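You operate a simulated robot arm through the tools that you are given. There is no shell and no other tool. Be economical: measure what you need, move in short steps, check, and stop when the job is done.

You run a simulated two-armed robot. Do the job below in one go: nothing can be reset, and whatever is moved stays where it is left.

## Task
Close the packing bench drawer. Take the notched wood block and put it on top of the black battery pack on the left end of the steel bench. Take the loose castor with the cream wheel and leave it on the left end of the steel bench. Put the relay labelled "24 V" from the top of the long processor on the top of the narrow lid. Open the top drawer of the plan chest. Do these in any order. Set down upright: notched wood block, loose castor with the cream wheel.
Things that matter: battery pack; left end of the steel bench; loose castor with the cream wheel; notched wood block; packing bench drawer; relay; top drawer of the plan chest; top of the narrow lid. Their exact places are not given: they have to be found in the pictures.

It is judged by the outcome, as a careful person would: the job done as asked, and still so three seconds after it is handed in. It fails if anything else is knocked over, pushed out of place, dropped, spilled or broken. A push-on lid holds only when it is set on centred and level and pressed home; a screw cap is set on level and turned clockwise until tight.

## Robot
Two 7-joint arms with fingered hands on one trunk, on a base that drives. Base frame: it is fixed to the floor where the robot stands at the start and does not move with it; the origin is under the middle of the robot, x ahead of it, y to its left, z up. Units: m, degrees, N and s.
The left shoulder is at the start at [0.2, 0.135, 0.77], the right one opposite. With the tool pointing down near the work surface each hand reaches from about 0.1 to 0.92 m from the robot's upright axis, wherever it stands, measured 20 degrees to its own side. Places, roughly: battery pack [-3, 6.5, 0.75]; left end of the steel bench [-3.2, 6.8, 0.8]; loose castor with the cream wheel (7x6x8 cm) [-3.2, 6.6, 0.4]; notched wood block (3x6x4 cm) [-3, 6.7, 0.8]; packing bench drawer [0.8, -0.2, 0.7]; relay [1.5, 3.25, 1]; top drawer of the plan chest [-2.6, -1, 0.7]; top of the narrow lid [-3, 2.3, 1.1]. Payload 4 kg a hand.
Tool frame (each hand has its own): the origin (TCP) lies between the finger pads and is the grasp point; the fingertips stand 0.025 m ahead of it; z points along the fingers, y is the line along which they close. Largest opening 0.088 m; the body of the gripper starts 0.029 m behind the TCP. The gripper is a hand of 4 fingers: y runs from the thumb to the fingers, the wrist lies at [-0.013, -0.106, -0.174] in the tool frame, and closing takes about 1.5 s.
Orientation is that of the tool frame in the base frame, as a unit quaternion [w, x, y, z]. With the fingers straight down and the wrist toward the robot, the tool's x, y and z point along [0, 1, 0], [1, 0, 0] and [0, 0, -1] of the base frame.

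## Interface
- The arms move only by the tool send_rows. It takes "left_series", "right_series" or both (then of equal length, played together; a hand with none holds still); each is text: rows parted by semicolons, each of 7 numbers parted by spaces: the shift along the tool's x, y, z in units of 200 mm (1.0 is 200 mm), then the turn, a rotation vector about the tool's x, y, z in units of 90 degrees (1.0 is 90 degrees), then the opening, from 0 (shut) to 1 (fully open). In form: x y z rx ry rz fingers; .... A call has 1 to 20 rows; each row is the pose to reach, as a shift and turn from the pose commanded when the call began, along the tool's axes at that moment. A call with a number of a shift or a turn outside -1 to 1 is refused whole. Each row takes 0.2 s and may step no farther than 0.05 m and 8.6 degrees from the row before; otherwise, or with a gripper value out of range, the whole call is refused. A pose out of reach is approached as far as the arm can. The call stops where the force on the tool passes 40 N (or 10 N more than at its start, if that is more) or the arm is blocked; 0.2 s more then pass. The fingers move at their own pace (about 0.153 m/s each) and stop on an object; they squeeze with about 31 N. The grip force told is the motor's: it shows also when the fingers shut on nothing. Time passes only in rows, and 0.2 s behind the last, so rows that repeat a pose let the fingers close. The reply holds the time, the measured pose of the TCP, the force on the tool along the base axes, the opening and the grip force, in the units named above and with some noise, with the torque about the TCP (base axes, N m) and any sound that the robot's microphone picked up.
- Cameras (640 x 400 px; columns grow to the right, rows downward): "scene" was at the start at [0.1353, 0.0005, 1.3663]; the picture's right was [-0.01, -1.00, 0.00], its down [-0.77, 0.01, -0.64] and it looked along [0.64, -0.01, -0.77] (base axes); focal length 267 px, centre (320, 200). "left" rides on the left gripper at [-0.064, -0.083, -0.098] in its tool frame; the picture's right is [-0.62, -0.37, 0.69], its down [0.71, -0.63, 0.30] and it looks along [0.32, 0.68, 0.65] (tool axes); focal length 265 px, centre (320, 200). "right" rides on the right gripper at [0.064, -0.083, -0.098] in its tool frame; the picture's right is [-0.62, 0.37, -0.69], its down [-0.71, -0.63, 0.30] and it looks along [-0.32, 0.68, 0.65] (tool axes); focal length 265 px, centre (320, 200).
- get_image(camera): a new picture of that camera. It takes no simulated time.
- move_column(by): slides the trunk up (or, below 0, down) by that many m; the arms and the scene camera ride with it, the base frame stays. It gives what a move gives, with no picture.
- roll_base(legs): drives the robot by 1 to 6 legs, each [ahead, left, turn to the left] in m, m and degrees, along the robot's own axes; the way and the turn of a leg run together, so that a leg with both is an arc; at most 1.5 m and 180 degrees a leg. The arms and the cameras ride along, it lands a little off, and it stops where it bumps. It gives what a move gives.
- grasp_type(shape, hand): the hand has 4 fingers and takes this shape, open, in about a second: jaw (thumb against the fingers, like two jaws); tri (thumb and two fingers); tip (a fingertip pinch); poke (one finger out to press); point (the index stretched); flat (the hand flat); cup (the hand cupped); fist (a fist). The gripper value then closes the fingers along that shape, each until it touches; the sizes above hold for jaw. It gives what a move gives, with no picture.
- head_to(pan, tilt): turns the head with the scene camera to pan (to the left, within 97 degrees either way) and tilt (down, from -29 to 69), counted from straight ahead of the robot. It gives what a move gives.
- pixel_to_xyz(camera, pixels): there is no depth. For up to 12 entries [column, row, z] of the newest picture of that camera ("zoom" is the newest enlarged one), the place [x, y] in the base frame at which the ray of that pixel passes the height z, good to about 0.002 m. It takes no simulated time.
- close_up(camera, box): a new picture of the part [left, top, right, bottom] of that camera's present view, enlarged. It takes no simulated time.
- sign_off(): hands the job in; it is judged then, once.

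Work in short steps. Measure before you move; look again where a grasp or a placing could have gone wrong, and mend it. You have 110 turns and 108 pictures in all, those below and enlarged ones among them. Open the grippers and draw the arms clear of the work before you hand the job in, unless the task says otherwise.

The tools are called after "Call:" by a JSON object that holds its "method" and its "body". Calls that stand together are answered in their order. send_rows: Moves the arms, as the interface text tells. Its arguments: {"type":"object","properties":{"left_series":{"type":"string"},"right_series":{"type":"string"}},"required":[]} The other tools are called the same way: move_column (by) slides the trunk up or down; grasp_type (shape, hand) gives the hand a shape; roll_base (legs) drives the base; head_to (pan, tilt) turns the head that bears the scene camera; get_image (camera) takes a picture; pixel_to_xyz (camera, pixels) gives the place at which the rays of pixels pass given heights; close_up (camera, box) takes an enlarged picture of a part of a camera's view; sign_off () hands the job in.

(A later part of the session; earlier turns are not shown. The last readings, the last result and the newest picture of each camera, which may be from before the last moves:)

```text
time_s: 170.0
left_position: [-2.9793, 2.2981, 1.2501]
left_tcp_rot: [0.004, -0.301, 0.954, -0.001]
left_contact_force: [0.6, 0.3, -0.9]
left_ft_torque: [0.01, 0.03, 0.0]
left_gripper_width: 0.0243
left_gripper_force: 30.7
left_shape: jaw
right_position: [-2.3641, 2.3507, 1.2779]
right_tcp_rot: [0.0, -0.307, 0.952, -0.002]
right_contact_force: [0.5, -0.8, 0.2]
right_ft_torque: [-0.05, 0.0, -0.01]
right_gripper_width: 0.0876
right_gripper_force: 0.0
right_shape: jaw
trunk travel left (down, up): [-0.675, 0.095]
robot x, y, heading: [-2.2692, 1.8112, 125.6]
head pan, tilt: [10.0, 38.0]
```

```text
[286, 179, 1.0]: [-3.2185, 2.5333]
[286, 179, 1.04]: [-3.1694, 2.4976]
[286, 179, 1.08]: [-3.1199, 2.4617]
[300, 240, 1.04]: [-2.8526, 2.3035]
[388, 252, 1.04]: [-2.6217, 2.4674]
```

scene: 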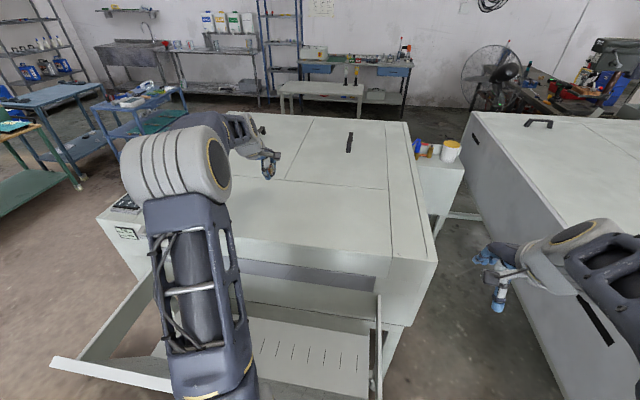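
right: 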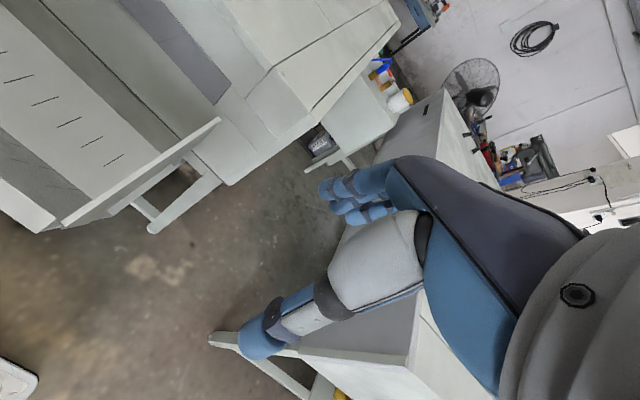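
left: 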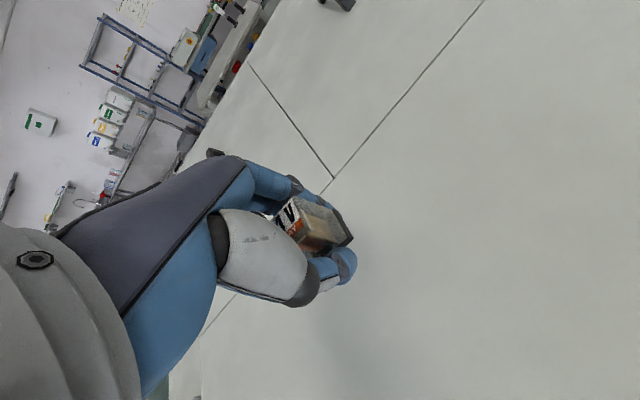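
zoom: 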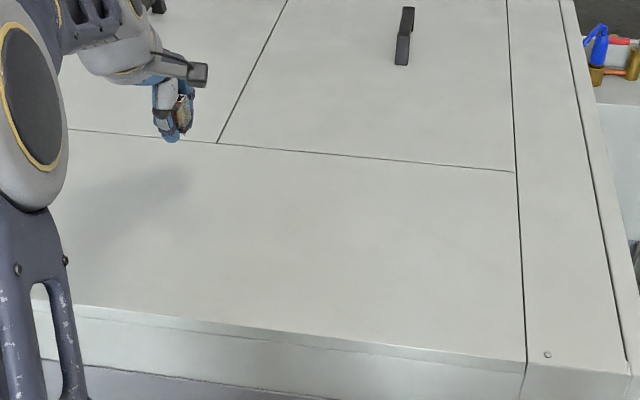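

Lid height comes out z≈1.08. I go 5 cm further in and descend to just above expected contact.

Call:
{"method": "send_rows", "body": {"left_series": "0 0.13 0.1 0 0 0 0; 0 0.25 0.25 0 0 0 0; 0 0.25 0.4 0 0 0 0; 0 0.25 0.55 0 0 0 0; 0 0.25 0.6 0 0 0 0; 0 0.25 0.6 0 0 0 0"}}

Call:
{"method": "close_up", "body": {"camera": "left", "box": [240, 150, 440, 310]}}

Call:
{"method": "close_up", "body": {"camera": "scene", "box": [230, 130, 330, 210]}}

```text
time_s: 171.4
left_position: [-3.0062, 2.3397, 1.1292]
left_tcp_rot: [0.004, -0.301, 0.954, 0.0]
left_contact_force: [0.1, 0.2, -0.6]
left_ft_torque: [0.0, -0.01, 0.02]
left_gripper_width: 0.0241
left_gripper_force: 31.0
left_shape: jaw
right_position: [-2.3631, 2.3506, 1.2774]
right_tcp_rot: [-0.001, -0.306, 0.952, -0.001]
right_contact_force: [0.2, -0.2, -0.5]
right_ft_torque: [0.03, 0.01, 0.02]
right_gripper_width: 0.0878
right_gripper_force: 0.1
right_shape: jaw
trunk travel left (down, up): [-0.675, 0.095]
robot x, y, heading: [-2.2732, 1.8172, 125.5]
head pan, tilt: [10.0, 38.0]
```

```text
2.50 times, centred on (340, 230) of left
```

zoom: 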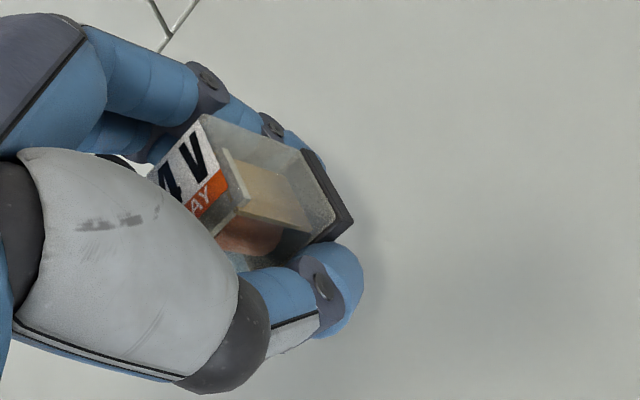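

```text
5.00 times, centred on (280, 170) of scene
```

zoom: 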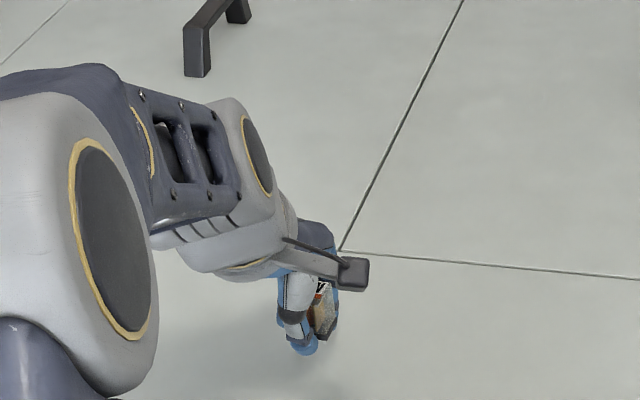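

Close to the surface now; I lower in small steps watching the force.

Call:
{"method": "send_rows", "body": {"left_series": "0 0 0.02 0 0 0 0; 0 0 0.04 0 0 0 0; 0 0 0.06 0 0 0 0; 0 0 0.075 0 0 0 0; 0 0 0.075 0 0 0 0"}}

```text
time_s: 172.6
left_position: [-3.0063, 2.3382, 1.1143]
left_tcp_rot: [0.003, -0.299, 0.954, 0.0]
left_contact_force: [0.0, 0.3, -0.3]
left_ft_torque: [-0.01, 0.01, -0.01]
left_gripper_width: 0.024
left_gripper_force: 30.8
left_shape: jaw
right_position: [-2.3639, 2.3513, 1.2775]
right_tcp_rot: [0.0, -0.307, 0.952, -0.001]
right_contact_force: [-0.3, -0.6, -0.6]
right_ft_torque: [0.01, -0.01, -0.03]
right_gripper_width: 0.0875
right_gripper_force: 0.0
right_shape: jaw
trunk travel left (down, up): [-0.675, 0.095]
robot x, y, heading: [-2.2691, 1.8136, 125.8]
head pan, tilt: [10.0, 38.0]
```

No contact yet at 1.114; I continue in 2 mm steps.

Call:
{"method": "send_rows", "body": {"left_series": "0 0 0.01 0 0 0 0; 0 0 0.02 0 0 0 0; 0 0 0.03 0 0 0 0; 0 0 0.04 0 0 0 0; 0 0 0.05 0 0 0 0; 0 0 0.05 0 0 0 0"}}

Call:
{"method": "close_up", "body": {"camera": "left", "box": [240, 150, 440, 310]}}

```text
time_s: 174.0
left_position: [-3.0075, 2.3392, 1.105]
left_tcp_rot: [0.003, -0.301, 0.954, 0.002]
left_contact_force: [0.2, -0.1, 4.7]
left_ft_torque: [0.09, 0.03, 0.0]
left_gripper_width: 0.024
left_gripper_force: 31.2
left_shape: jaw
right_position: [-2.365, 2.3512, 1.277]
right_tcp_rot: [-0.001, -0.307, 0.952, -0.001]
right_contact_force: [-0.9, 0.6, 0.0]
right_ft_torque: [0.02, 0.01, -0.01]
right_gripper_width: 0.0878
right_gripper_force: 0.1
right_shape: jaw
trunk travel left (down, up): [-0.675, 0.095]
robot x, y, heading: [-2.2732, 1.8133, 125.9]
head pan, tilt: [10.0, 38.0]
```

```text
2.50 times, centred on (340, 230) of left
```

zoom: 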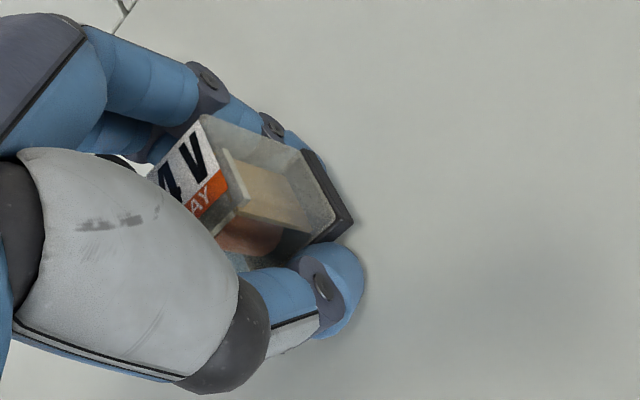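

Contact felt (4.7 N). I open the fingers gradually and then lift away.

Call:
{"method": "send_rows", "body": {"left_series": "0 0 0.005 0 0 0 0.3; 0 0 0.005 0 0 0 0.4; 0 0 0.005 0 0 0 0.6; 0 0 0 0 0 0 0.8; 0 0 0 0 0 0 1; 0 0 0 0 0 0 1; 0 0 0 0 0 0 1; 0 0 -0.1 0 0 0 1; 0 0 -0.25 0 0 0 1; 0 0 -0.4 0 0 0 1; 0 0 -0.6 0 0 0 1; 0 0 -0.6 0 0 0 1"}}

Call:
{"method": "get_image", "body": {"camera": "left"}}

```text
time_s: 176.6
left_position: [-3.0071, 2.3409, 1.2253]
left_tcp_rot: [0.003, -0.3, 0.954, 0.0]
left_contact_force: [-0.6, 0.2, 0.0]
left_ft_torque: [0.01, -0.02, 0.01]
left_gripper_width: 0.088
left_gripper_force: 0.0
left_shape: jaw
right_position: [-2.3641, 2.3508, 1.2775]
right_tcp_rot: [0.0, -0.306, 0.952, -0.001]
right_contact_force: [0.0, 0.3, -0.2]
right_ft_torque: [-0.01, -0.02, -0.01]
right_gripper_width: 0.0877
right_gripper_force: 0.1
right_shape: jaw
trunk travel left (down, up): [-0.675, 0.095]
robot x, y, heading: [-2.2725, 1.8127, 125.8]
head pan, tilt: [10.0, 38.0]
```

```text
47 pictures are left
```

left: 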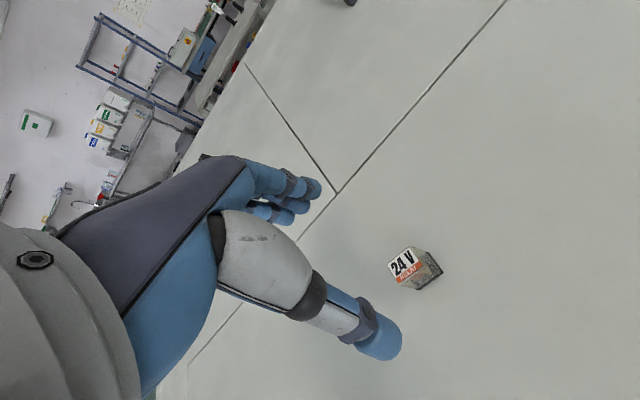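

Relay stands upright on the narrow lid. I retract the arm, back off, and look left for a route round the machine to the steel bench.

Call:
{"method": "send_rows", "body": {"left_series": "0 -0.2 -0.1 0 0 0 1; 0 -0.4 -0.1 0 0 0 1; 0 -0.6 -0.1 0 0 0 1; 0 -0.8 -0.1 0 0 0 1; 0 -1 -0.1 0 0 0 1; 0 -1 -0.1 0 0 0 1"}}

Call:
{"method": "roll_base", "body": {"legs": [[-0.25, 0, 0], [0, 0.9, 0]]}}

Call:
{"method": "head_to", "body": {"pan": 35, "tilt": 28}}

Call:
{"method": "get_image", "body": {"camera": "scene"}}

```text
time_s: 178.0
left_position: [-2.8928, 2.1756, 1.2458]
left_tcp_rot: [0.003, -0.3, 0.954, 0.001]
left_contact_force: [0.0, 0.0, 0.0]
left_ft_torque: [0.0, 0.0, 0.0]
left_gripper_width: 0.0879
left_gripper_force: 0.1
left_shape: jaw
right_position: [-2.3638, 2.3503, 1.2788]
right_tcp_rot: [-0.001, -0.306, 0.952, -0.001]
right_contact_force: [0.1, -0.2, 0.4]
right_ft_torque: [-0.01, 0.0, -0.01]
right_gripper_width: 0.0876
right_gripper_force: 0.0
right_shape: jaw
trunk travel left (down, up): [-0.675, 0.095]
robot x, y, heading: [-2.2747, 1.8143, 125.7]
head pan, tilt: [10.0, 38.0]
```

```text
time_s: 184.1
left_position: [-3.4687, 1.4488, 1.2446]
left_tcp_rot: [0.003, -0.303, 0.953, 0.0]
left_contact_force: [-0.3, -0.2, 0.0]
left_ft_torque: [0.0, -0.02, 0.01]
left_gripper_width: 0.088
left_gripper_force: 0.1
left_shape: jaw
right_position: [-2.9407, 1.6263, 1.2781]
right_tcp_rot: [0.0, -0.309, 0.951, -0.001]
right_contact_force: [0.3, 0.2, -0.5]
right_ft_torque: [0.01, 0.0, -0.04]
right_gripper_width: 0.0879
right_gripper_force: 0.1
right_shape: jaw
trunk travel left (down, up): [-0.675, 0.095]
robot x, y, heading: [-2.8496, 1.0909, 126.1]
head pan, tilt: [10.0, 38.0]
```

```text
time_s: 185.0
left_position: [-3.4686, 1.4472, 1.2445]
left_tcp_rot: [0.004, -0.302, 0.953, 0.001]
left_contact_force: [-0.2, 0.1, 0.0]
left_ft_torque: [-0.05, 0.0, 0.02]
left_gripper_width: 0.0881
left_gripper_force: 0.0
left_shape: jaw
right_position: [-2.9392, 1.6259, 1.2775]
right_tcp_rot: [-0.001, -0.309, 0.951, -0.001]
right_contact_force: [-0.4, -0.6, 0.6]
right_ft_torque: [0.04, 0.0, -0.02]
right_gripper_width: 0.0878
right_gripper_force: 0.1
right_shape: jaw
trunk travel left (down, up): [-0.675, 0.095]
robot x, y, heading: [-2.8465, 1.0892, 126.1]
head pan, tilt: [35.0, 28.0]
```

```text
46 pictures are left
```

scene: 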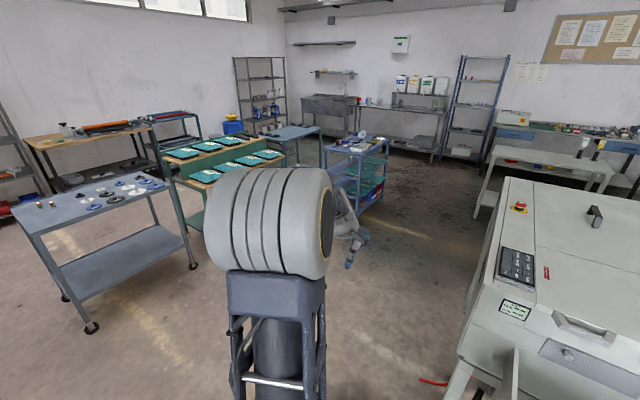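

I measure the passage: machine edge (497,185), blue cart foot (385,200), near cart foot (90,328),(192,265), white table leg (475,215).

Call:
{"method": "pixel_to_xyz", "body": {"camera": "scene", "pixels": [[505, 180, 1.08], [470, 330, 0.5], [388, 198, 0], [192, 266, 0], [475, 217, 0], [435, 382, 0], [92, 328, 0], [600, 230, 0], [365, 212, 0], [560, 250, 0], [330, 215, 0]]}}

Call:
{"method": "close_up", "body": {"camera": "scene", "box": [320, 90, 640, 290]}}

```text
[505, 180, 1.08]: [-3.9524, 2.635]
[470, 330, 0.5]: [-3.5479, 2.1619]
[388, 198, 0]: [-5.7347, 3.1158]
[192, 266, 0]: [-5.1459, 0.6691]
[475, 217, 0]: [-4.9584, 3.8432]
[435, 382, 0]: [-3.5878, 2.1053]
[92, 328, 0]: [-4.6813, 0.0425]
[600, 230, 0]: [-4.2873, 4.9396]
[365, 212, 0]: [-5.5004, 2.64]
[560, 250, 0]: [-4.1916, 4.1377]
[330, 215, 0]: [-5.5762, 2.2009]
```

```text
2.00 times, centred on (480, 190) of scene
```

zoom: 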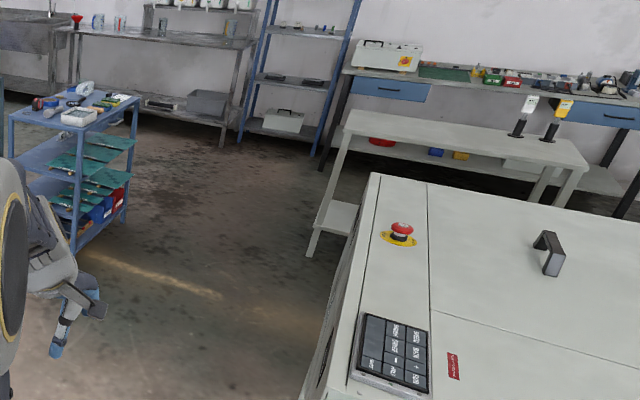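

Route: shift to a≈-2.2, go up to b≈5.2 between the machine and the blue cart, then turn right along the back corridor.

Call:
{"method": "roll_base", "body": {"legs": [[0, 0.58, 0.5], [1.3, 0, 0], [1.25, 0, 0]]}}

Call:
{"method": "head_to", "body": {"pan": -70, "tilt": 30}}

Call:
{"method": "get_image", "body": {"camera": "scene"}}

```text
time_s: 200.3
left_position: [-5.462, 3.1397, 1.2452]
left_tcp_rot: [0.003, -0.306, 0.952, 0.0]
left_contact_force: [0.6, 0.5, 0.3]
left_ft_torque: [-0.02, -0.01, 0.0]
left_gripper_width: 0.0878
left_gripper_force: 0.1
left_shape: jaw
right_position: [-4.935, 3.3235, 1.2774]
right_tcp_rot: [-0.001, -0.313, 0.95, -0.001]
right_contact_force: [-0.2, -0.3, -0.7]
right_ft_torque: [0.02, 0.01, 0.0]
right_gripper_width: 0.0877
right_gripper_force: 0.0
right_shape: jaw
trunk travel left (down, up): [-0.675, 0.095]
robot x, y, heading: [-4.8357, 2.7875, 126.2]
head pan, tilt: [35.0, 28.0]
```

```text
time_s: 202.1
left_position: [-5.4624, 3.1401, 1.2435]
left_tcp_rot: [0.005, -0.306, 0.952, 0.0]
left_contact_force: [-0.5, 0.5, -0.3]
left_ft_torque: [-0.05, 0.0, 0.0]
left_gripper_width: 0.088
left_gripper_force: 0.0
left_shape: jaw
right_position: [-4.9351, 3.3227, 1.2779]
right_tcp_rot: [-0.002, -0.314, 0.95, -0.001]
right_contact_force: [-0.4, 0.2, -0.4]
right_ft_torque: [-0.01, -0.03, 0.01]
right_gripper_width: 0.0876
right_gripper_force: 0.0
right_shape: jaw
trunk travel left (down, up): [-0.675, 0.095]
robot x, y, heading: [-4.836, 2.7835, 126.3]
head pan, tilt: [-70.0, 30.0]
```

```text
44 pictures are left
```

scene: 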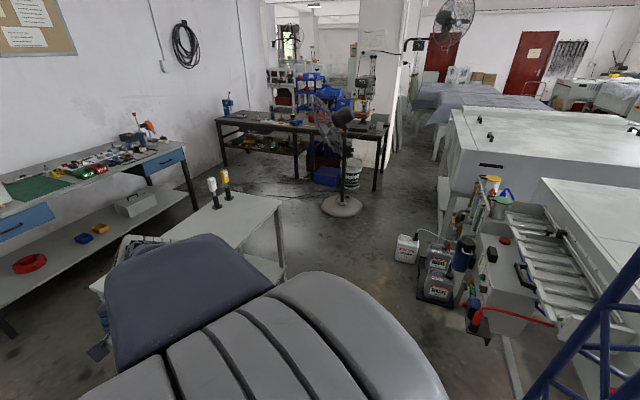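

The dark-legged bench at (215–390,130) is the steel bench. I measure the obstacles: white table leg, fan base, canisters, bench legs.

Call:
{"method": "pixel_to_xyz", "body": {"camera": "scene", "pixels": [[280, 282, 0], [342, 218, 0], [320, 208, 0], [398, 262, 0], [420, 298, 0], [197, 212, 0], [298, 178, 0], [375, 190, 0], [225, 165, 0], [282, 205, 0.75], [362, 205, 0]]}}

Call:
{"method": "close_up", "body": {"camera": "scene", "box": [190, 80, 410, 220]}}

```text
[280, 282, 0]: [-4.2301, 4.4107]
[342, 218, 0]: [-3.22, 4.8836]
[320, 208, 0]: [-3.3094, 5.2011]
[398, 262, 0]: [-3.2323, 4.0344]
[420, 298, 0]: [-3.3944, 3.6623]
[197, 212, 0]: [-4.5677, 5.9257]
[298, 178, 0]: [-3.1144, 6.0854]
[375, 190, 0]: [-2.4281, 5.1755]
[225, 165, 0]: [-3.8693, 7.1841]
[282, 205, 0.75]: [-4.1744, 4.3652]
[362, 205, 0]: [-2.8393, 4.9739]
```

```text
2.86 times, centred on (300, 150) of scene
```

zoom: 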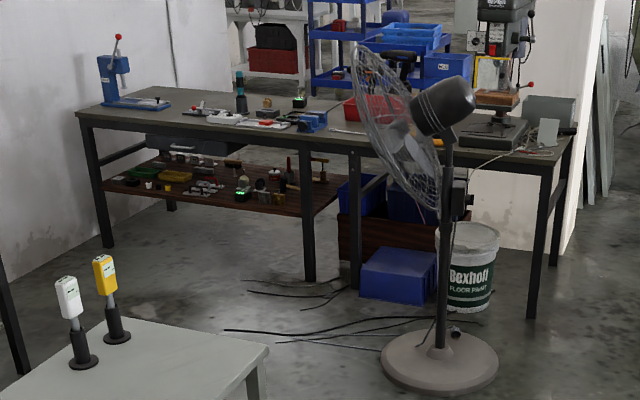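

Base half-width is only ~0.27 m, so a curved path between the white table and the canisters/fan works. First I pull both hands closer to the body, then drive to the gap's mouth.

Call:
{"method": "send_rows", "body": {"left_series": "0 -0.2 0 0 0 0 1; 0 -0.4 0 0 0 0 1; 0 -0.6 0 0 0 0 1; 0 -0.8 0 0 0 0 1; 0 -1 0 0 0 0 1; 0 -1 0 0 0 0 1", "right_series": "0 -0.2 0 0 0 0 1; 0 -0.4 0 0 0 0 1; 0 -0.6 0 0 0 0 1; 0 -0.8 0 0 0 0 1; 0 -0.8 0 0 0 0 1; 0 -0.8 0 0 0 0 1"}}

Call:
{"method": "roll_base", "body": {"legs": [[0, 0, -78], [1.37, 0, 0]]}}

Call:
{"method": "head_to", "body": {"pan": 15, "tilt": 35}}

Call:
{"method": "get_image", "body": {"camera": "scene"}}

```text
time_s: 203.5
left_position: [-5.3449, 2.9776, 1.2459]
left_tcp_rot: [0.003, -0.306, 0.952, 0.0]
left_contact_force: [-0.9, -0.4, -0.2]
left_ft_torque: [-0.01, 0.04, -0.02]
left_gripper_width: 0.0879
left_gripper_force: 0.1
left_shape: jaw
right_position: [-4.8385, 3.1966, 1.2847]
right_tcp_rot: [-0.001, -0.313, 0.95, -0.002]
right_contact_force: [-0.3, -0.2, 0.1]
right_ft_torque: [0.01, -0.04, -0.02]
right_gripper_width: 0.0879
right_gripper_force: 0.0
right_shape: jaw
right hand out of reach, approached as far as the arm can: row 4, 5, 6
trunk travel left (down, up): [-0.675, 0.095]
robot x, y, heading: [-4.8379, 2.7863, 126.6]
head pan, tilt: [-70.0, 30.0]
```

```text
time_s: 213.7
left_position: [-3.8792, 4.3634, 1.2465]
left_tcp_rot: [0.003, 0.35, 0.937, -0.003]
left_contact_force: [0.0, -0.4, -0.5]
left_ft_torque: [-0.01, 0.0, -0.01]
left_gripper_width: 0.0876
left_gripper_force: 0.2
left_shape: jaw
right_position: [-3.5481, 3.9214, 1.2842]
right_tcp_rot: [-0.001, 0.344, 0.939, 0.0]
right_contact_force: [-0.3, 0.9, 0.2]
right_ft_torque: [0.0, 0.02, -0.01]
right_gripper_width: 0.0876
right_gripper_force: 0.1
right_shape: jaw
trunk travel left (down, up): [-0.675, 0.095]
robot x, y, heading: [-3.9499, 3.8272, 49.7]
head pan, tilt: [-70.0, 30.0]
```

```text
time_s: 215.3
left_position: [-3.8785, 4.3639, 1.2456]
left_tcp_rot: [0.003, 0.351, 0.937, -0.001]
left_contact_force: [0.2, 0.0, -0.1]
left_ft_torque: [-0.02, -0.03, -0.03]
left_gripper_width: 0.088
left_gripper_force: 0.0
left_shape: jaw
right_position: [-3.5485, 3.9214, 1.2845]
right_tcp_rot: [-0.002, 0.343, 0.939, 0.0]
right_contact_force: [-0.8, 0.5, 0.2]
right_ft_torque: [0.01, -0.01, 0.01]
right_gripper_width: 0.0875
right_gripper_force: 0.1
right_shape: jaw
trunk travel left (down, up): [-0.675, 0.095]
robot x, y, heading: [-3.9453, 3.8242, 49.9]
head pan, tilt: [15.0, 35.0]
```

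```text
42 pictures are left
```

scene: 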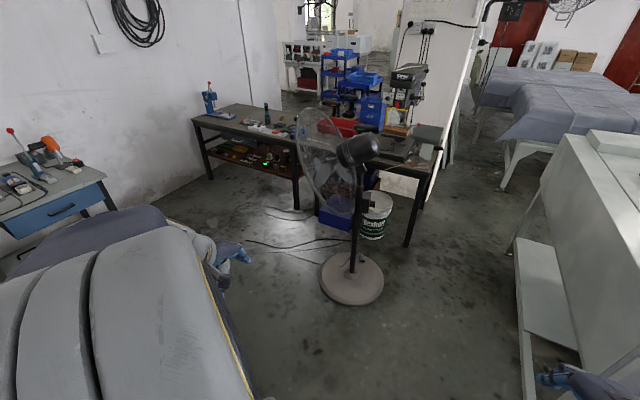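

On plan. I re-measure fan base, bench legs and wall-bench end from here.

Call:
{"method": "pixel_to_xyz", "body": {"camera": "scene", "pixels": [[322, 278, 0], [350, 304, 0], [384, 280, 0], [210, 179, 0], [297, 209, 0], [408, 246, 0], [105, 175, 0.8], [315, 120, 1.2], [370, 150, 1.2], [192, 115, 0.8]]}}

```text
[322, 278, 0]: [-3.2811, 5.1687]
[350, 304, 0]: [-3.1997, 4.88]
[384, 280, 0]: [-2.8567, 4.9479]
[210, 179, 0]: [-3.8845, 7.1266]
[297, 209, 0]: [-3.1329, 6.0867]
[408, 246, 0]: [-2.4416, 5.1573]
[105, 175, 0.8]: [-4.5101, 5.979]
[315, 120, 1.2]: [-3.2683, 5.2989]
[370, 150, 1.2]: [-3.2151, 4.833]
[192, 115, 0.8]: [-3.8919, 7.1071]
```

Geometry agrees. I thread the gap: turn 24° left, 0.77 m ahead, turn 38° more, 0.65 m ahead.

Call:
{"method": "roll_base", "body": {"legs": [[0, 0, 24], [0.77, 0, 0], [0, 0, 38], [0.65, 0, 0], [0, 0, -75]]}}

Call:
{"method": "head_to", "body": {"pan": 10, "tilt": 35}}

Call:
{"method": "get_image", "body": {"camera": "scene"}}

```text
time_s: 228.9
left_position: [-3.7905, 5.674, 1.2455]
left_tcp_rot: [0.003, 0.453, 0.891, -0.003]
left_contact_force: [-0.1, 0.0, 0.6]
left_ft_torque: [0.01, 0.0, 0.03]
left_gripper_width: 0.0879
left_gripper_force: 0.0
left_shape: jaw
right_position: [-3.5679, 5.1687, 1.2858]
right_tcp_rot: [-0.002, 0.447, 0.895, 0.001]
right_contact_force: [0.0, 0.4, 0.3]
right_ft_torque: [-0.03, 0.0, 0.03]
right_gripper_width: 0.0879
right_gripper_force: 0.1
right_shape: jaw
trunk travel left (down, up): [-0.675, 0.095]
robot x, y, heading: [-3.9772, 5.1627, 37.1]
head pan, tilt: [15.0, 35.0]
```

```text
time_s: 229.6
left_position: [-3.7917, 5.6745, 1.2445]
left_tcp_rot: [0.003, 0.454, 0.891, -0.002]
left_contact_force: [0.2, 0.1, 0.8]
left_ft_torque: [-0.03, -0.02, -0.01]
left_gripper_width: 0.0878
left_gripper_force: 0.1
left_shape: jaw
right_position: [-3.569, 5.1692, 1.2844]
right_tcp_rot: [-0.002, 0.447, 0.895, 0.0]
right_contact_force: [0.5, -0.1, 0.2]
right_ft_torque: [-0.01, 0.02, 0.01]
right_gripper_width: 0.0876
right_gripper_force: 0.1
right_shape: jaw
trunk travel left (down, up): [-0.675, 0.095]
robot x, y, heading: [-3.9763, 5.1661, 37.0]
head pan, tilt: [10.0, 35.0]
```

```text
41 pictures are left
```

scene: 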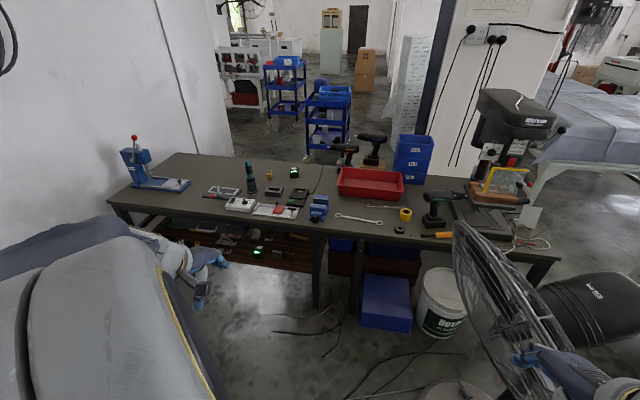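

The right hand is near the fan, so I move diagonally left/ahead away from it toward the bench's left section, then look closely.

Call:
{"method": "roll_base", "body": {"legs": [[0.1, 0.25, 0], [0.33, 0.2, 0]]}}

Call:
{"method": "head_to", "body": {"pan": 0, "tilt": 45}}

Call:
{"method": "get_image", "body": {"camera": "scene"}}

```text
time_s: 233.5
left_position: [-3.7114, 6.2926, 1.2456]
left_tcp_rot: [0.003, 0.452, 0.892, -0.003]
left_contact_force: [0.2, -0.9, 0.5]
left_ft_torque: [0.01, -0.02, -0.04]
left_gripper_width: 0.0876
left_gripper_force: 0.1
left_shape: jaw
right_position: [-3.4891, 5.7872, 1.2845]
right_tcp_rot: [-0.001, 0.448, 0.894, 0.0]
right_contact_force: [-0.9, 0.1, -0.2]
right_ft_torque: [0.04, -0.01, 0.0]
right_gripper_width: 0.0878
right_gripper_force: 0.1
right_shape: jaw
trunk travel left (down, up): [-0.675, 0.095]
robot x, y, heading: [-3.8973, 5.7772, 36.7]
head pan, tilt: [10.0, 35.0]
```

```text
time_s: 234.2
left_position: [-3.711, 6.2919, 1.2468]
left_tcp_rot: [0.003, 0.453, 0.891, -0.002]
left_contact_force: [0.1, -0.3, 0.2]
left_ft_torque: [0.0, 0.0, 0.03]
left_gripper_width: 0.0878
left_gripper_force: 0.0
left_shape: jaw
right_position: [-3.4886, 5.7867, 1.2853]
right_tcp_rot: [-0.002, 0.448, 0.894, 0.0]
right_contact_force: [0.0, -0.9, -0.7]
right_ft_torque: [-0.03, 0.0, -0.03]
right_gripper_width: 0.0877
right_gripper_force: 0.2
right_shape: jaw
trunk travel left (down, up): [-0.675, 0.095]
robot x, y, heading: [-3.8997, 5.7828, 36.5]
head pan, tilt: [0.0, 45.0]
```

```text
40 pictures are left
```

scene: 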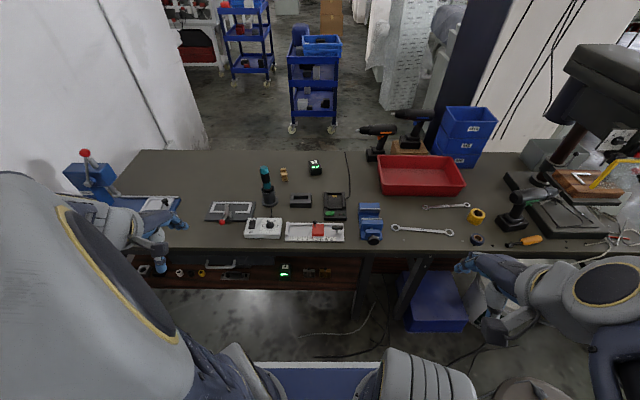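

Call:
{"method": "close_up", "body": {"camera": "scene", "box": [200, 145, 400, 290]}}

```text
2.76 times, centred on (300, 218) of scene
```

zoom: 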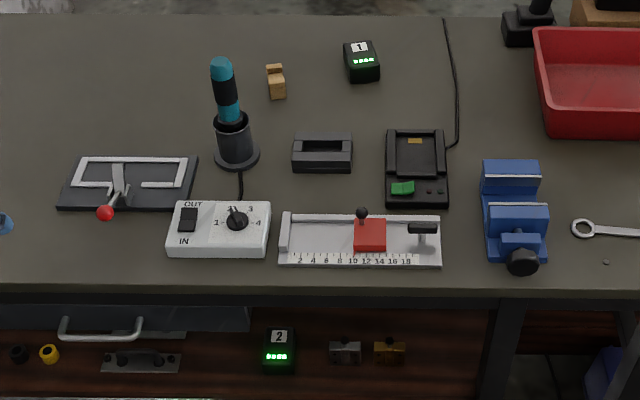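

Block at zoom (276,82), battery pack "1" at (361,62). I measure both, assuming bench top z≈0.8.

Call:
{"method": "pixel_to_xyz", "body": {"camera": "zoom", "pixels": [[278, 98, 0.75], [278, 98, 0.8], [276, 75, 0.8], [361, 48, 0.85], [361, 48, 0.8], [361, 80, 0.75], [361, 80, 0.8], [250, 288, 0.75], [250, 288, 0.8]]}}

Call:
{"method": "get_image", "body": {"camera": "left"}}

Call:
{"method": "get_image", "body": {"camera": "right"}}

```text
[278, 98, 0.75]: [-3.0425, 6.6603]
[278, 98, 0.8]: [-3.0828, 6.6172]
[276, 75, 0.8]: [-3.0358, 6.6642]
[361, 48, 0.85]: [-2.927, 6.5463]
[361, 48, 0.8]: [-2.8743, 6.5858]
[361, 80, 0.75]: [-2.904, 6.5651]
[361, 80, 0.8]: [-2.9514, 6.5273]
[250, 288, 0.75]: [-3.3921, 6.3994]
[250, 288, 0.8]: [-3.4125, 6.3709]
```

```text
38 pictures are left
```

left: 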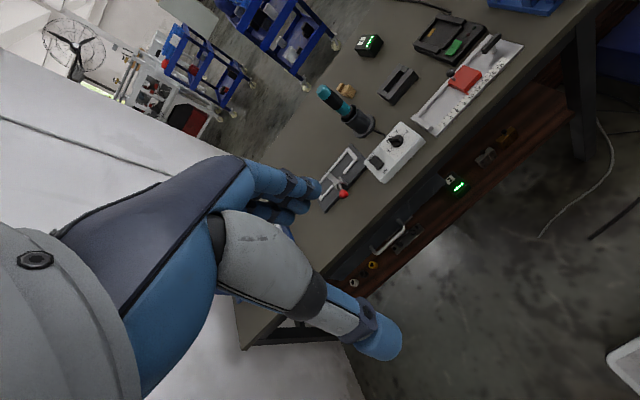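

```text
37 pictures are left
```

right: 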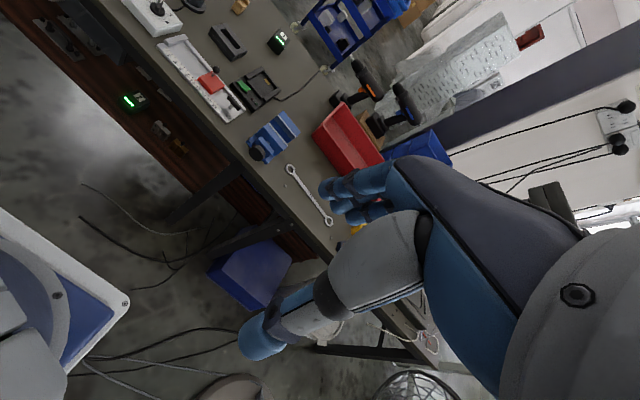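

I triangulate with the left camera: block ≈(345,90), battery ≈(369,44).

Call:
{"method": "close_up", "body": {"camera": "left", "box": [320, 20, 420, 120]}}

Call:
{"method": "pixel_to_xyz", "body": {"camera": "zoom", "pixels": [[320, 200, 0.8]]}}

```text
4.00 times, centred on (370, 70) of left
```

zoom: 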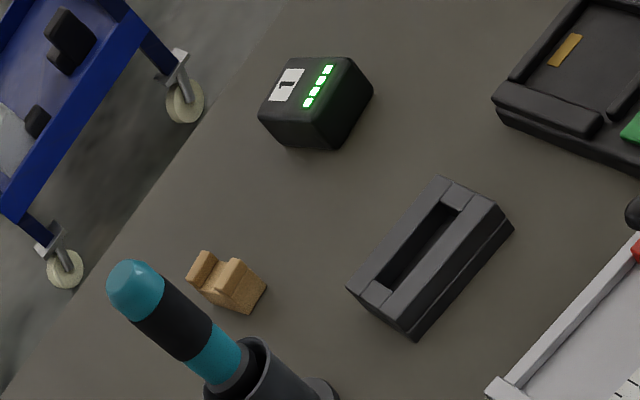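

```text
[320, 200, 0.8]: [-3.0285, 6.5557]
```

Call:
{"method": "pixel_to_xyz", "body": {"camera": "zoom", "pixels": [[335, 150, 0.74], [335, 150, 0.8], [372, 95, 0.74], [372, 95, 0.8], [247, 314, 0.74], [247, 314, 0.8], [266, 288, 0.74], [266, 288, 0.8]]}}

Call:
{"method": "pixel_to_xyz", "body": {"camera": "scene", "pixels": [[311.2, 175.2, 0.74], [311.2, 175.2, 0.8], [321.7, 174.5, 0.74], [321.7, 174.5, 0.8], [282, 181, 0.74], [282, 181, 0.8], [288, 180.7, 0.74], [288, 180.7, 0.8]]}}

```text
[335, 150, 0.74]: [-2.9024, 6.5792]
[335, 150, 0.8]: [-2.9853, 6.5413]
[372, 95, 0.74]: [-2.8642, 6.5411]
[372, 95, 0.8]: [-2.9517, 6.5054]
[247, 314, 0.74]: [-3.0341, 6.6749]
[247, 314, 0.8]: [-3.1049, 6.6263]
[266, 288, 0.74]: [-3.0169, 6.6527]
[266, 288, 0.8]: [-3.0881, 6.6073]
```

```text
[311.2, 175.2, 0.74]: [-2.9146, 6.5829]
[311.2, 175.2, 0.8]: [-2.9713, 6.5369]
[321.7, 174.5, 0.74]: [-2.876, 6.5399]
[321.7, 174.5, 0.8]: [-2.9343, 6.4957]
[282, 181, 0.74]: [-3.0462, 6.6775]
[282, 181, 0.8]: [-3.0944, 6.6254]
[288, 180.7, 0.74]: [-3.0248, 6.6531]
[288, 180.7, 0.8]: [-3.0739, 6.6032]
```

Bench top comes out at z≈0.768; battery near edge mid (-2.922,6.541), block centre ≈(-3.036,6.662). I need the base's front extent to know how near I can drive, so I query its corner.

Call:
{"method": "pixel_to_xyz", "body": {"camera": "right", "pixels": [[130, 302, 0.1], [130, 302, 0.2], [130, 302, 0.3], [130, 302, 0.4]]}}

Call:
{"method": "pixel_to_xyz", "body": {"camera": "scene", "pixels": [[320, 362, 0.1], [320, 362, 0.2], [320, 362, 0.3], [320, 362, 0.4], [316.5, 169.5, 0.768], [316.5, 169.5, 0.83], [313, 160.8, 0.83], [316, 160.5, 0.81], [290, 291, 0.4], [290, 291, 0.35], [370, 245, 0.4]]}}

```text
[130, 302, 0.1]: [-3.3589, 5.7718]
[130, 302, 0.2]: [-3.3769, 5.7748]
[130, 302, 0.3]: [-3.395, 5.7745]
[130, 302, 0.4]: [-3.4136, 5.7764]
```

```text
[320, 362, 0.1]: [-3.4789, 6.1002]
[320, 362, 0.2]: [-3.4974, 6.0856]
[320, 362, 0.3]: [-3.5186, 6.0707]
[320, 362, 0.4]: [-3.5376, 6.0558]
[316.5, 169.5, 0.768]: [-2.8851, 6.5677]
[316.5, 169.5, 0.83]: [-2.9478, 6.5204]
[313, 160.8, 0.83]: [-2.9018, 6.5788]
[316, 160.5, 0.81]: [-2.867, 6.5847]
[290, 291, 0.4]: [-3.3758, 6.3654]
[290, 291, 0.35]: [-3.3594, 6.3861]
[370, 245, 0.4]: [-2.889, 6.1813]
```

Front extent seems 0.45–0.5 m, which makes the reach marginal. I lower the trunk (needed anyway) and look at the base corner again to fix its height.

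Call:
{"method": "move_column", "body": {"by": -0.25}}

Call:
{"method": "get_image", "body": {"camera": "right"}}

```text
time_s: 236.8
left_position: [-3.7118, 6.2934, 0.9957]
left_tcp_rot: [0.003, 0.453, 0.892, -0.003]
left_contact_force: [0.3, -0.4, 0.2]
left_ft_torque: [0.02, -0.01, -0.02]
left_gripper_width: 0.0878
left_gripper_force: 0.1
left_shape: jaw
right_position: [-3.4875, 5.7894, 1.0339]
right_tcp_rot: [-0.001, 0.448, 0.894, 0.0]
right_contact_force: [-0.3, 0.3, -1.1]
right_ft_torque: [-0.02, 0.02, -0.01]
right_gripper_width: 0.0877
right_gripper_force: 0.2
right_shape: jaw
trunk travel left (down, up): [-0.425, 0.345]
robot x, y, heading: [-3.896, 5.7851, 36.7]
head pan, tilt: [0.0, 45.0]
```

```text
35 pictures are left
```

right: 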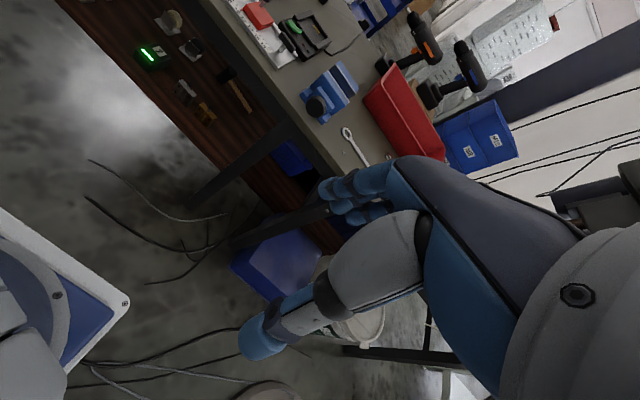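

The white-rimmed plate rides with the trunk, so the chassis isn't what I saw; driving to a≈0.7 is fine. I triangulate the soldering iron's top and base, since it stands close in front of the block.

Call:
{"method": "pixel_to_xyz", "body": {"camera": "scene", "pixels": [[264, 167, 0.9], [264, 167, 0.95], [264, 167, 1.0], [270, 201, 0.768], [283.5, 172.5, 0.8]]}}

Call:
{"method": "pixel_to_xyz", "body": {"camera": "left", "pixels": [[324, 87, 0.9], [324, 87, 0.95], [324, 87, 1.0]]}}

```text
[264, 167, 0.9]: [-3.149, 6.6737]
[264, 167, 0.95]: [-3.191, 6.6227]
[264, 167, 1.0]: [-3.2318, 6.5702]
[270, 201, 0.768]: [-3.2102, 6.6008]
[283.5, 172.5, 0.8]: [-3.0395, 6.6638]
```

```text
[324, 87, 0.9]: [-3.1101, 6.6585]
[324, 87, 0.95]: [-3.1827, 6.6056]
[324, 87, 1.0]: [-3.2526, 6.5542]
```

Iron top is z≈0.965 at (-3.20,6.60), 5 cm to the left of the block's line. I raise the trunk so the arm comes from above, and move in with an offset to the right.

Call:
{"method": "move_column", "body": {"by": 0.2}}

Call:
{"method": "roll_base", "body": {"legs": [[0.2, -0.11, 0], [0.19, 0, 0]]}}

Call:
{"method": "get_image", "body": {"camera": "left"}}

```text
time_s: 239.0
left_position: [-3.7118, 6.2922, 1.1943]
left_tcp_rot: [0.003, 0.453, 0.892, -0.002]
left_contact_force: [-0.3, -0.1, 0.2]
left_ft_torque: [-0.02, -0.01, -0.02]
left_gripper_width: 0.0879
left_gripper_force: 0.1
left_shape: jaw
right_position: [-3.49, 5.7871, 1.2342]
right_tcp_rot: [-0.003, 0.448, 0.894, 0.0]
right_contact_force: [-0.6, 0.5, -0.3]
right_ft_torque: [-0.02, 0.01, 0.0]
right_gripper_width: 0.0877
right_gripper_force: 0.1
right_shape: jaw
trunk travel left (down, up): [-0.625, 0.145]
robot x, y, heading: [-3.9022, 5.7832, 36.7]
head pan, tilt: [0.0, 45.0]
```

```text
time_s: 241.9
left_position: [-3.3345, 6.4413, 1.197]
left_tcp_rot: [0.003, 0.453, 0.892, -0.002]
left_contact_force: [-0.5, 0.2, 0.4]
left_ft_torque: [0.01, 0.01, 0.03]
left_gripper_width: 0.088
left_gripper_force: 0.1
left_shape: jaw
right_position: [-3.111, 5.9362, 1.2349]
right_tcp_rot: [-0.001, 0.447, 0.895, 0.0]
right_contact_force: [-0.1, -0.5, -0.3]
right_ft_torque: [0.0, 0.03, -0.02]
right_gripper_width: 0.0879
right_gripper_force: 0.1
right_shape: jaw
trunk travel left (down, up): [-0.625, 0.145]
robot x, y, heading: [-3.5236, 5.9318, 37.1]
head pan, tilt: [0.0, 45.0]
```

```text
34 pictures are left
```

left: 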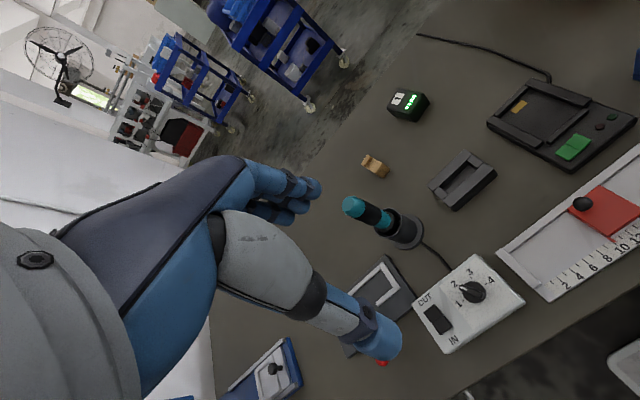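

I move the hand straight ahead over the bench toward the block, staying high over the iron.

Call:
{"method": "send_rows", "body": {"left_series": "0 0.2 0 0 0 0 1; 0 0.4 0 0 0 0 1; 0 0.6 0 0 0 0 1; 0 0.8 0 0 0 0 1; 0 1 0 0 0 0 1"}}

Call:
{"method": "send_rows", "body": {"left_series": "0 0.2 0 0 0 -0.03 1; 0 0.4 0 0 0 -0.067 1; 0 0.6 0.1 0 0 -0.067 1; 0.01 0.8 0.3 0 0 -0.067 1; 0.01 0.855 0.5 0 0 -0.067 1; 0.01 0.855 0.7 0 0 -0.067 1; 0.01 0.855 0.9 0 0 -0.067 1; 0.01 0.855 1 0 0 -0.067 1; 0.01 0.855 1 0 0 -0.067 1"}}

Call:
{"method": "get_image", "body": {"camera": "left"}}

Call:
{"method": "get_image", "body": {"camera": "scene"}}

```text
time_s: 243.1
left_position: [-3.1736, 6.5597, 1.1959]
left_tcp_rot: [0.002, 0.451, 0.892, -0.002]
left_contact_force: [0.3, 0.0, -0.7]
left_ft_torque: [-0.01, 0.0, 0.0]
left_gripper_width: 0.0881
left_gripper_force: 0.1
left_shape: jaw
right_position: [-3.1108, 5.9352, 1.2352]
right_tcp_rot: [-0.002, 0.446, 0.895, -0.001]
right_contact_force: [0.1, -0.2, -0.3]
right_ft_torque: [0.03, 0.02, 0.01]
right_gripper_width: 0.0878
right_gripper_force: 0.1
right_shape: jaw
trunk travel left (down, up): [-0.625, 0.145]
robot x, y, heading: [-3.5196, 5.9294, 37.1]
head pan, tilt: [0.0, 45.0]
```

```text
refused: row 4 steps farther than a row can; nothing moved
```

```text
33 pictures are left
```

left: 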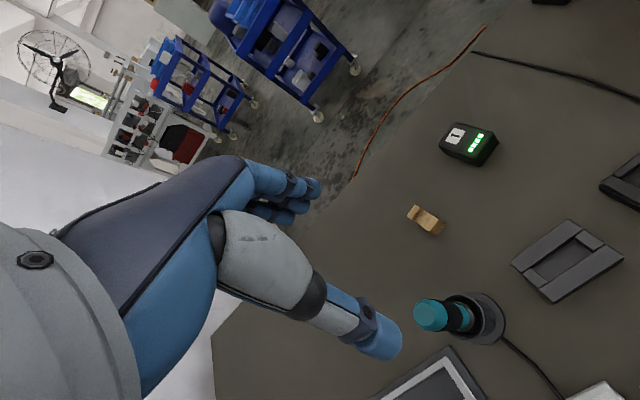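

```text
32 pictures are left
```

scene: 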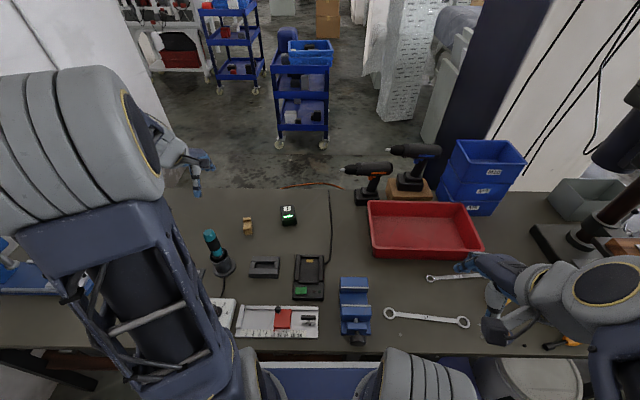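

Row too long; before retrying I measure the block and battery from this nearer view.

Call:
{"method": "close_up", "body": {"camera": "left", "box": [390, 110, 510, 250]}}

```text
2.86 times, centred on (450, 180) of left
```

zoom: 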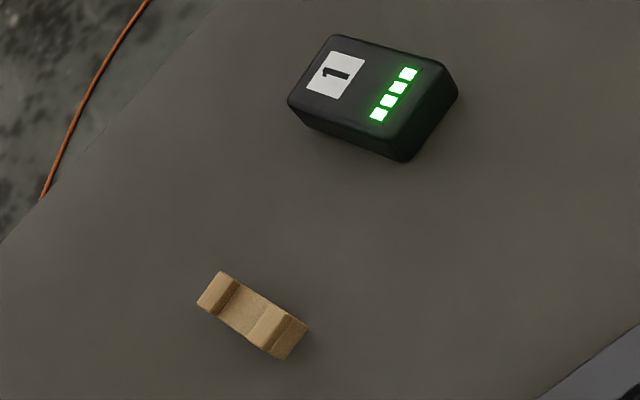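

Call:
{"method": "pixel_to_xyz", "body": {"camera": "zoom", "pixels": [[274, 360, 0.768], [308, 328, 0.768], [197, 301, 0.808], [221, 272, 0.808], [291, 97, 0.81], [333, 36, 0.81], [398, 138, 0.81], [440, 66, 0.81], [405, 162, 0.768], [458, 95, 0.768]]}}

```text
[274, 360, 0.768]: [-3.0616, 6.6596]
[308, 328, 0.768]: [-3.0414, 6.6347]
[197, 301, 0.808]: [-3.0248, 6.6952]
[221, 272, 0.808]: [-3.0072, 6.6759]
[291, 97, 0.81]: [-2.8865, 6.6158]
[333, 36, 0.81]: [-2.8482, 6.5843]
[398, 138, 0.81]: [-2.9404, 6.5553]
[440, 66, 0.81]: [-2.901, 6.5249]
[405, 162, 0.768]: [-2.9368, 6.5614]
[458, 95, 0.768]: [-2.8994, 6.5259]
```

Block centre (-3.034,6.666), axis ≈43°; battery top centre (-2.894,6.570), z≈0.812, axis ≈48°. I move over the block, turn the hand 6.6°, and start down.

Call:
{"method": "send_rows", "body": {"left_series": "0 0.2 0 0 0 -0.03 1; 0 0.4 0 0 0 -0.073 1; 0.01 0.6 0 0 0 -0.073 1; 0.015 0.78 0.05 0 0 -0.073 1; 0.015 0.876 0.2 0 0 -0.073 1; 0.015 0.876 0.4 0 0 -0.073 1; 0.015 0.876 0.6 0 0 -0.073 1; 0.015 0.876 0.8 0 0 -0.073 1; 0.015 0.876 1 0 0 -0.073 1; 0.015 0.876 1 0 0 -0.073 1"}}

Call:
{"method": "get_image", "body": {"camera": "left"}}

Call:
{"method": "get_image", "body": {"camera": "scene"}}

```text
time_s: 245.3
left_position: [-3.0337, 6.6644, 0.9942]
left_tcp_rot: [0.003, 0.4, 0.916, -0.003]
left_contact_force: [1.1, -0.2, 0.6]
left_ft_torque: [-0.02, -0.01, 0.01]
left_gripper_width: 0.0879
left_gripper_force: 0.0
left_shape: jaw
right_position: [-3.1094, 5.9358, 1.2345]
right_tcp_rot: [-0.002, 0.446, 0.895, 0.001]
right_contact_force: [-0.1, 0.1, -0.4]
right_ft_torque: [0.0, -0.03, -0.02]
right_gripper_width: 0.0875
right_gripper_force: 0.1
right_shape: jaw
trunk travel left (down, up): [-0.625, 0.145]
robot x, y, heading: [-3.5211, 5.9294, 37.1]
head pan, tilt: [0.0, 45.0]
```

```text
30 pictures are left
```

left: 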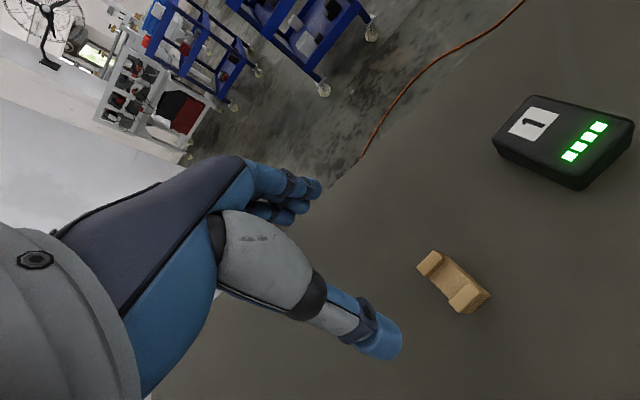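

```text
29 pictures are left
```

scene: 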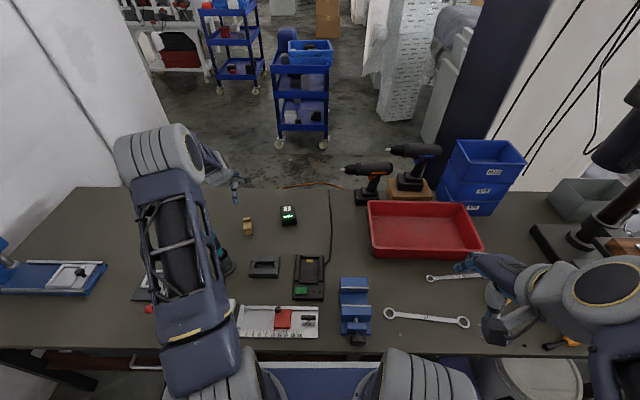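

The upper arm passes above the soldering iron, so I raise the trunk to keep it high and descend in steps with a check.

Call:
{"method": "move_column", "body": {"by": 0.14}}

Call:
{"method": "send_rows", "body": {"left_series": "0 0 0.2 0 0 0 1; 0 0 0.4 0 0 0 1; 0 0 0.6 0 0 0 1; 0 0 0.8 0 0 0 1; 0 0 1 0 0 0 1; 0 0 1 0 0 0 1"}}

Call:
{"method": "get_image", "body": {"camera": "scene"}}

```text
time_s: 246.9
left_position: [-3.0321, 6.6645, 1.1357]
left_tcp_rot: [0.002, 0.4, 0.916, -0.004]
left_contact_force: [-0.4, 0.6, -0.5]
left_ft_torque: [0.0, 0.02, 0.03]
left_gripper_width: 0.0879
left_gripper_force: 0.1
left_shape: jaw
right_position: [-3.1104, 5.9359, 1.3737]
right_tcp_rot: [-0.001, 0.446, 0.895, 0.001]
right_contact_force: [0.1, -0.1, 0.1]
right_ft_torque: [0.0, 0.0, -0.01]
right_gripper_width: 0.0879
right_gripper_force: 0.0
right_shape: jaw
trunk travel left (down, up): [-0.765, 0.005]
robot x, y, heading: [-3.518, 5.9288, 37.2]
head pan, tilt: [0.0, 45.0]
```

```text
time_s: 248.3
left_position: [-3.0321, 6.6627, 0.9342]
left_tcp_rot: [0.002, 0.4, 0.916, -0.003]
left_contact_force: [0.5, 0.5, 0.2]
left_ft_torque: [0.0, 0.03, -0.02]
left_gripper_width: 0.0881
left_gripper_force: 0.1
left_shape: jaw
right_position: [-3.1095, 5.935, 1.3753]
right_tcp_rot: [-0.002, 0.446, 0.895, 0.0]
right_contact_force: [0.6, -0.1, -0.4]
right_ft_torque: [-0.04, 0.03, 0.02]
right_gripper_width: 0.0878
right_gripper_force: 0.0
right_shape: jaw
trunk travel left (down, up): [-0.765, 0.005]
robot x, y, heading: [-3.5192, 5.9301, 37.2]
head pan, tilt: [0.0, 45.0]
```

```text
28 pictures are left
```

scene: 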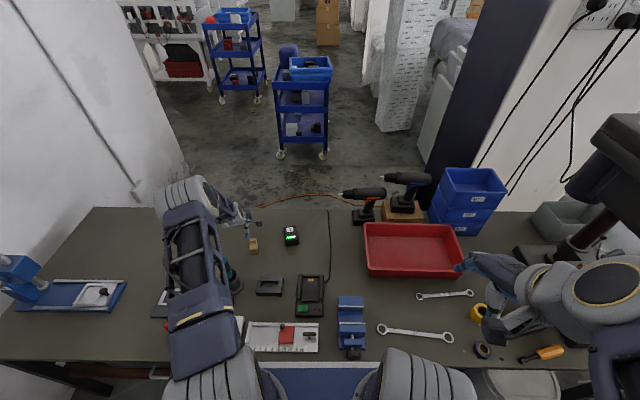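

I query plan positions of the elbow/upper arm and iron to judge clearance.

Call:
{"method": "pixel_to_xyz", "body": {"camera": "scene", "pixels": [[192, 190, 1.15], [192, 190, 1.25], [222, 270, 1.1], [222, 270, 1.2], [236, 205, 1.11], [232, 262, 0.965]]}}

Call:
{"method": "close_up", "body": {"camera": "scene", "box": [150, 170, 310, 320]}}

```text
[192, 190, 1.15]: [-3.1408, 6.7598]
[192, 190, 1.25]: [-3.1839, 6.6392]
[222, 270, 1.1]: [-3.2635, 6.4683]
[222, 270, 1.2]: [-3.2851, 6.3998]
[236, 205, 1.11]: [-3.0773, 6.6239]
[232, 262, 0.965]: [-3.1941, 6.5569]
```

```text
2.67 times, centred on (230, 245) of scene
```

zoom: 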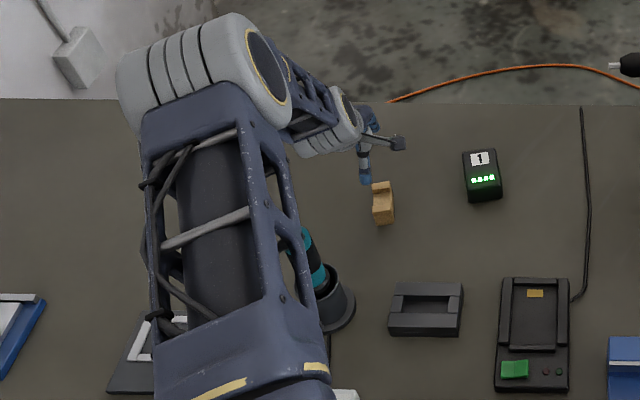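

Upper arm is well above the iron (axis ≈1.2 m vs 0.965 top). I finish the descent to z≈0.798 and close on the block.

Call:
{"method": "send_rows", "body": {"left_series": "-0.01 0 0.15 0 0 0 1; -0.01 0.01 0.3 0 0 0 1; -0.01 0.01 0.45 0 0 0 1; -0.01 0.01 0.58 0 0 0 1; -0.01 0.01 0.67 0 0 0 1; -0.01 0.01 0.67 0 0 0 0.8; -0.01 0.01 0.67 0 0 0 0.6; -0.01 0.01 0.67 0 0 0 0.3; -0.01 0.01 0.67 0 0 0 0; -0.01 0.01 0.67 0 0 0 0; -0.01 0.01 0.67 0 0 0 0"}}

Call:
{"method": "get_image", "body": {"camera": "left"}}

```text
time_s: 250.8
left_position: [-3.0299, 6.6625, 0.7991]
left_tcp_rot: [0.002, 0.401, 0.916, -0.003]
left_contact_force: [-0.8, 0.4, -0.5]
left_ft_torque: [0.0, 0.02, 0.04]
left_gripper_width: 0.0538
left_gripper_force: 31.0
left_shape: jaw
right_position: [-3.1103, 5.9364, 1.3755]
right_tcp_rot: [-0.002, 0.446, 0.895, 0.0]
right_contact_force: [-0.2, -0.1, -0.3]
right_ft_torque: [0.0, -0.01, -0.03]
right_gripper_width: 0.0875
right_gripper_force: 0.1
right_shape: jaw
trunk travel left (down, up): [-0.765, 0.005]
robot x, y, heading: [-3.5192, 5.9304, 37.1]
head pan, tilt: [0.0, 45.0]
```

```text
26 pictures are left
```

left: 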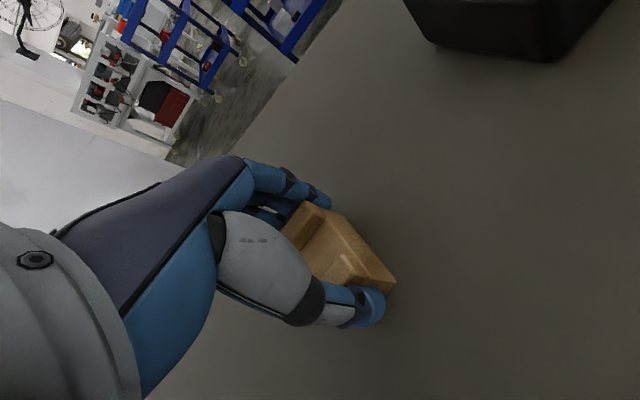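

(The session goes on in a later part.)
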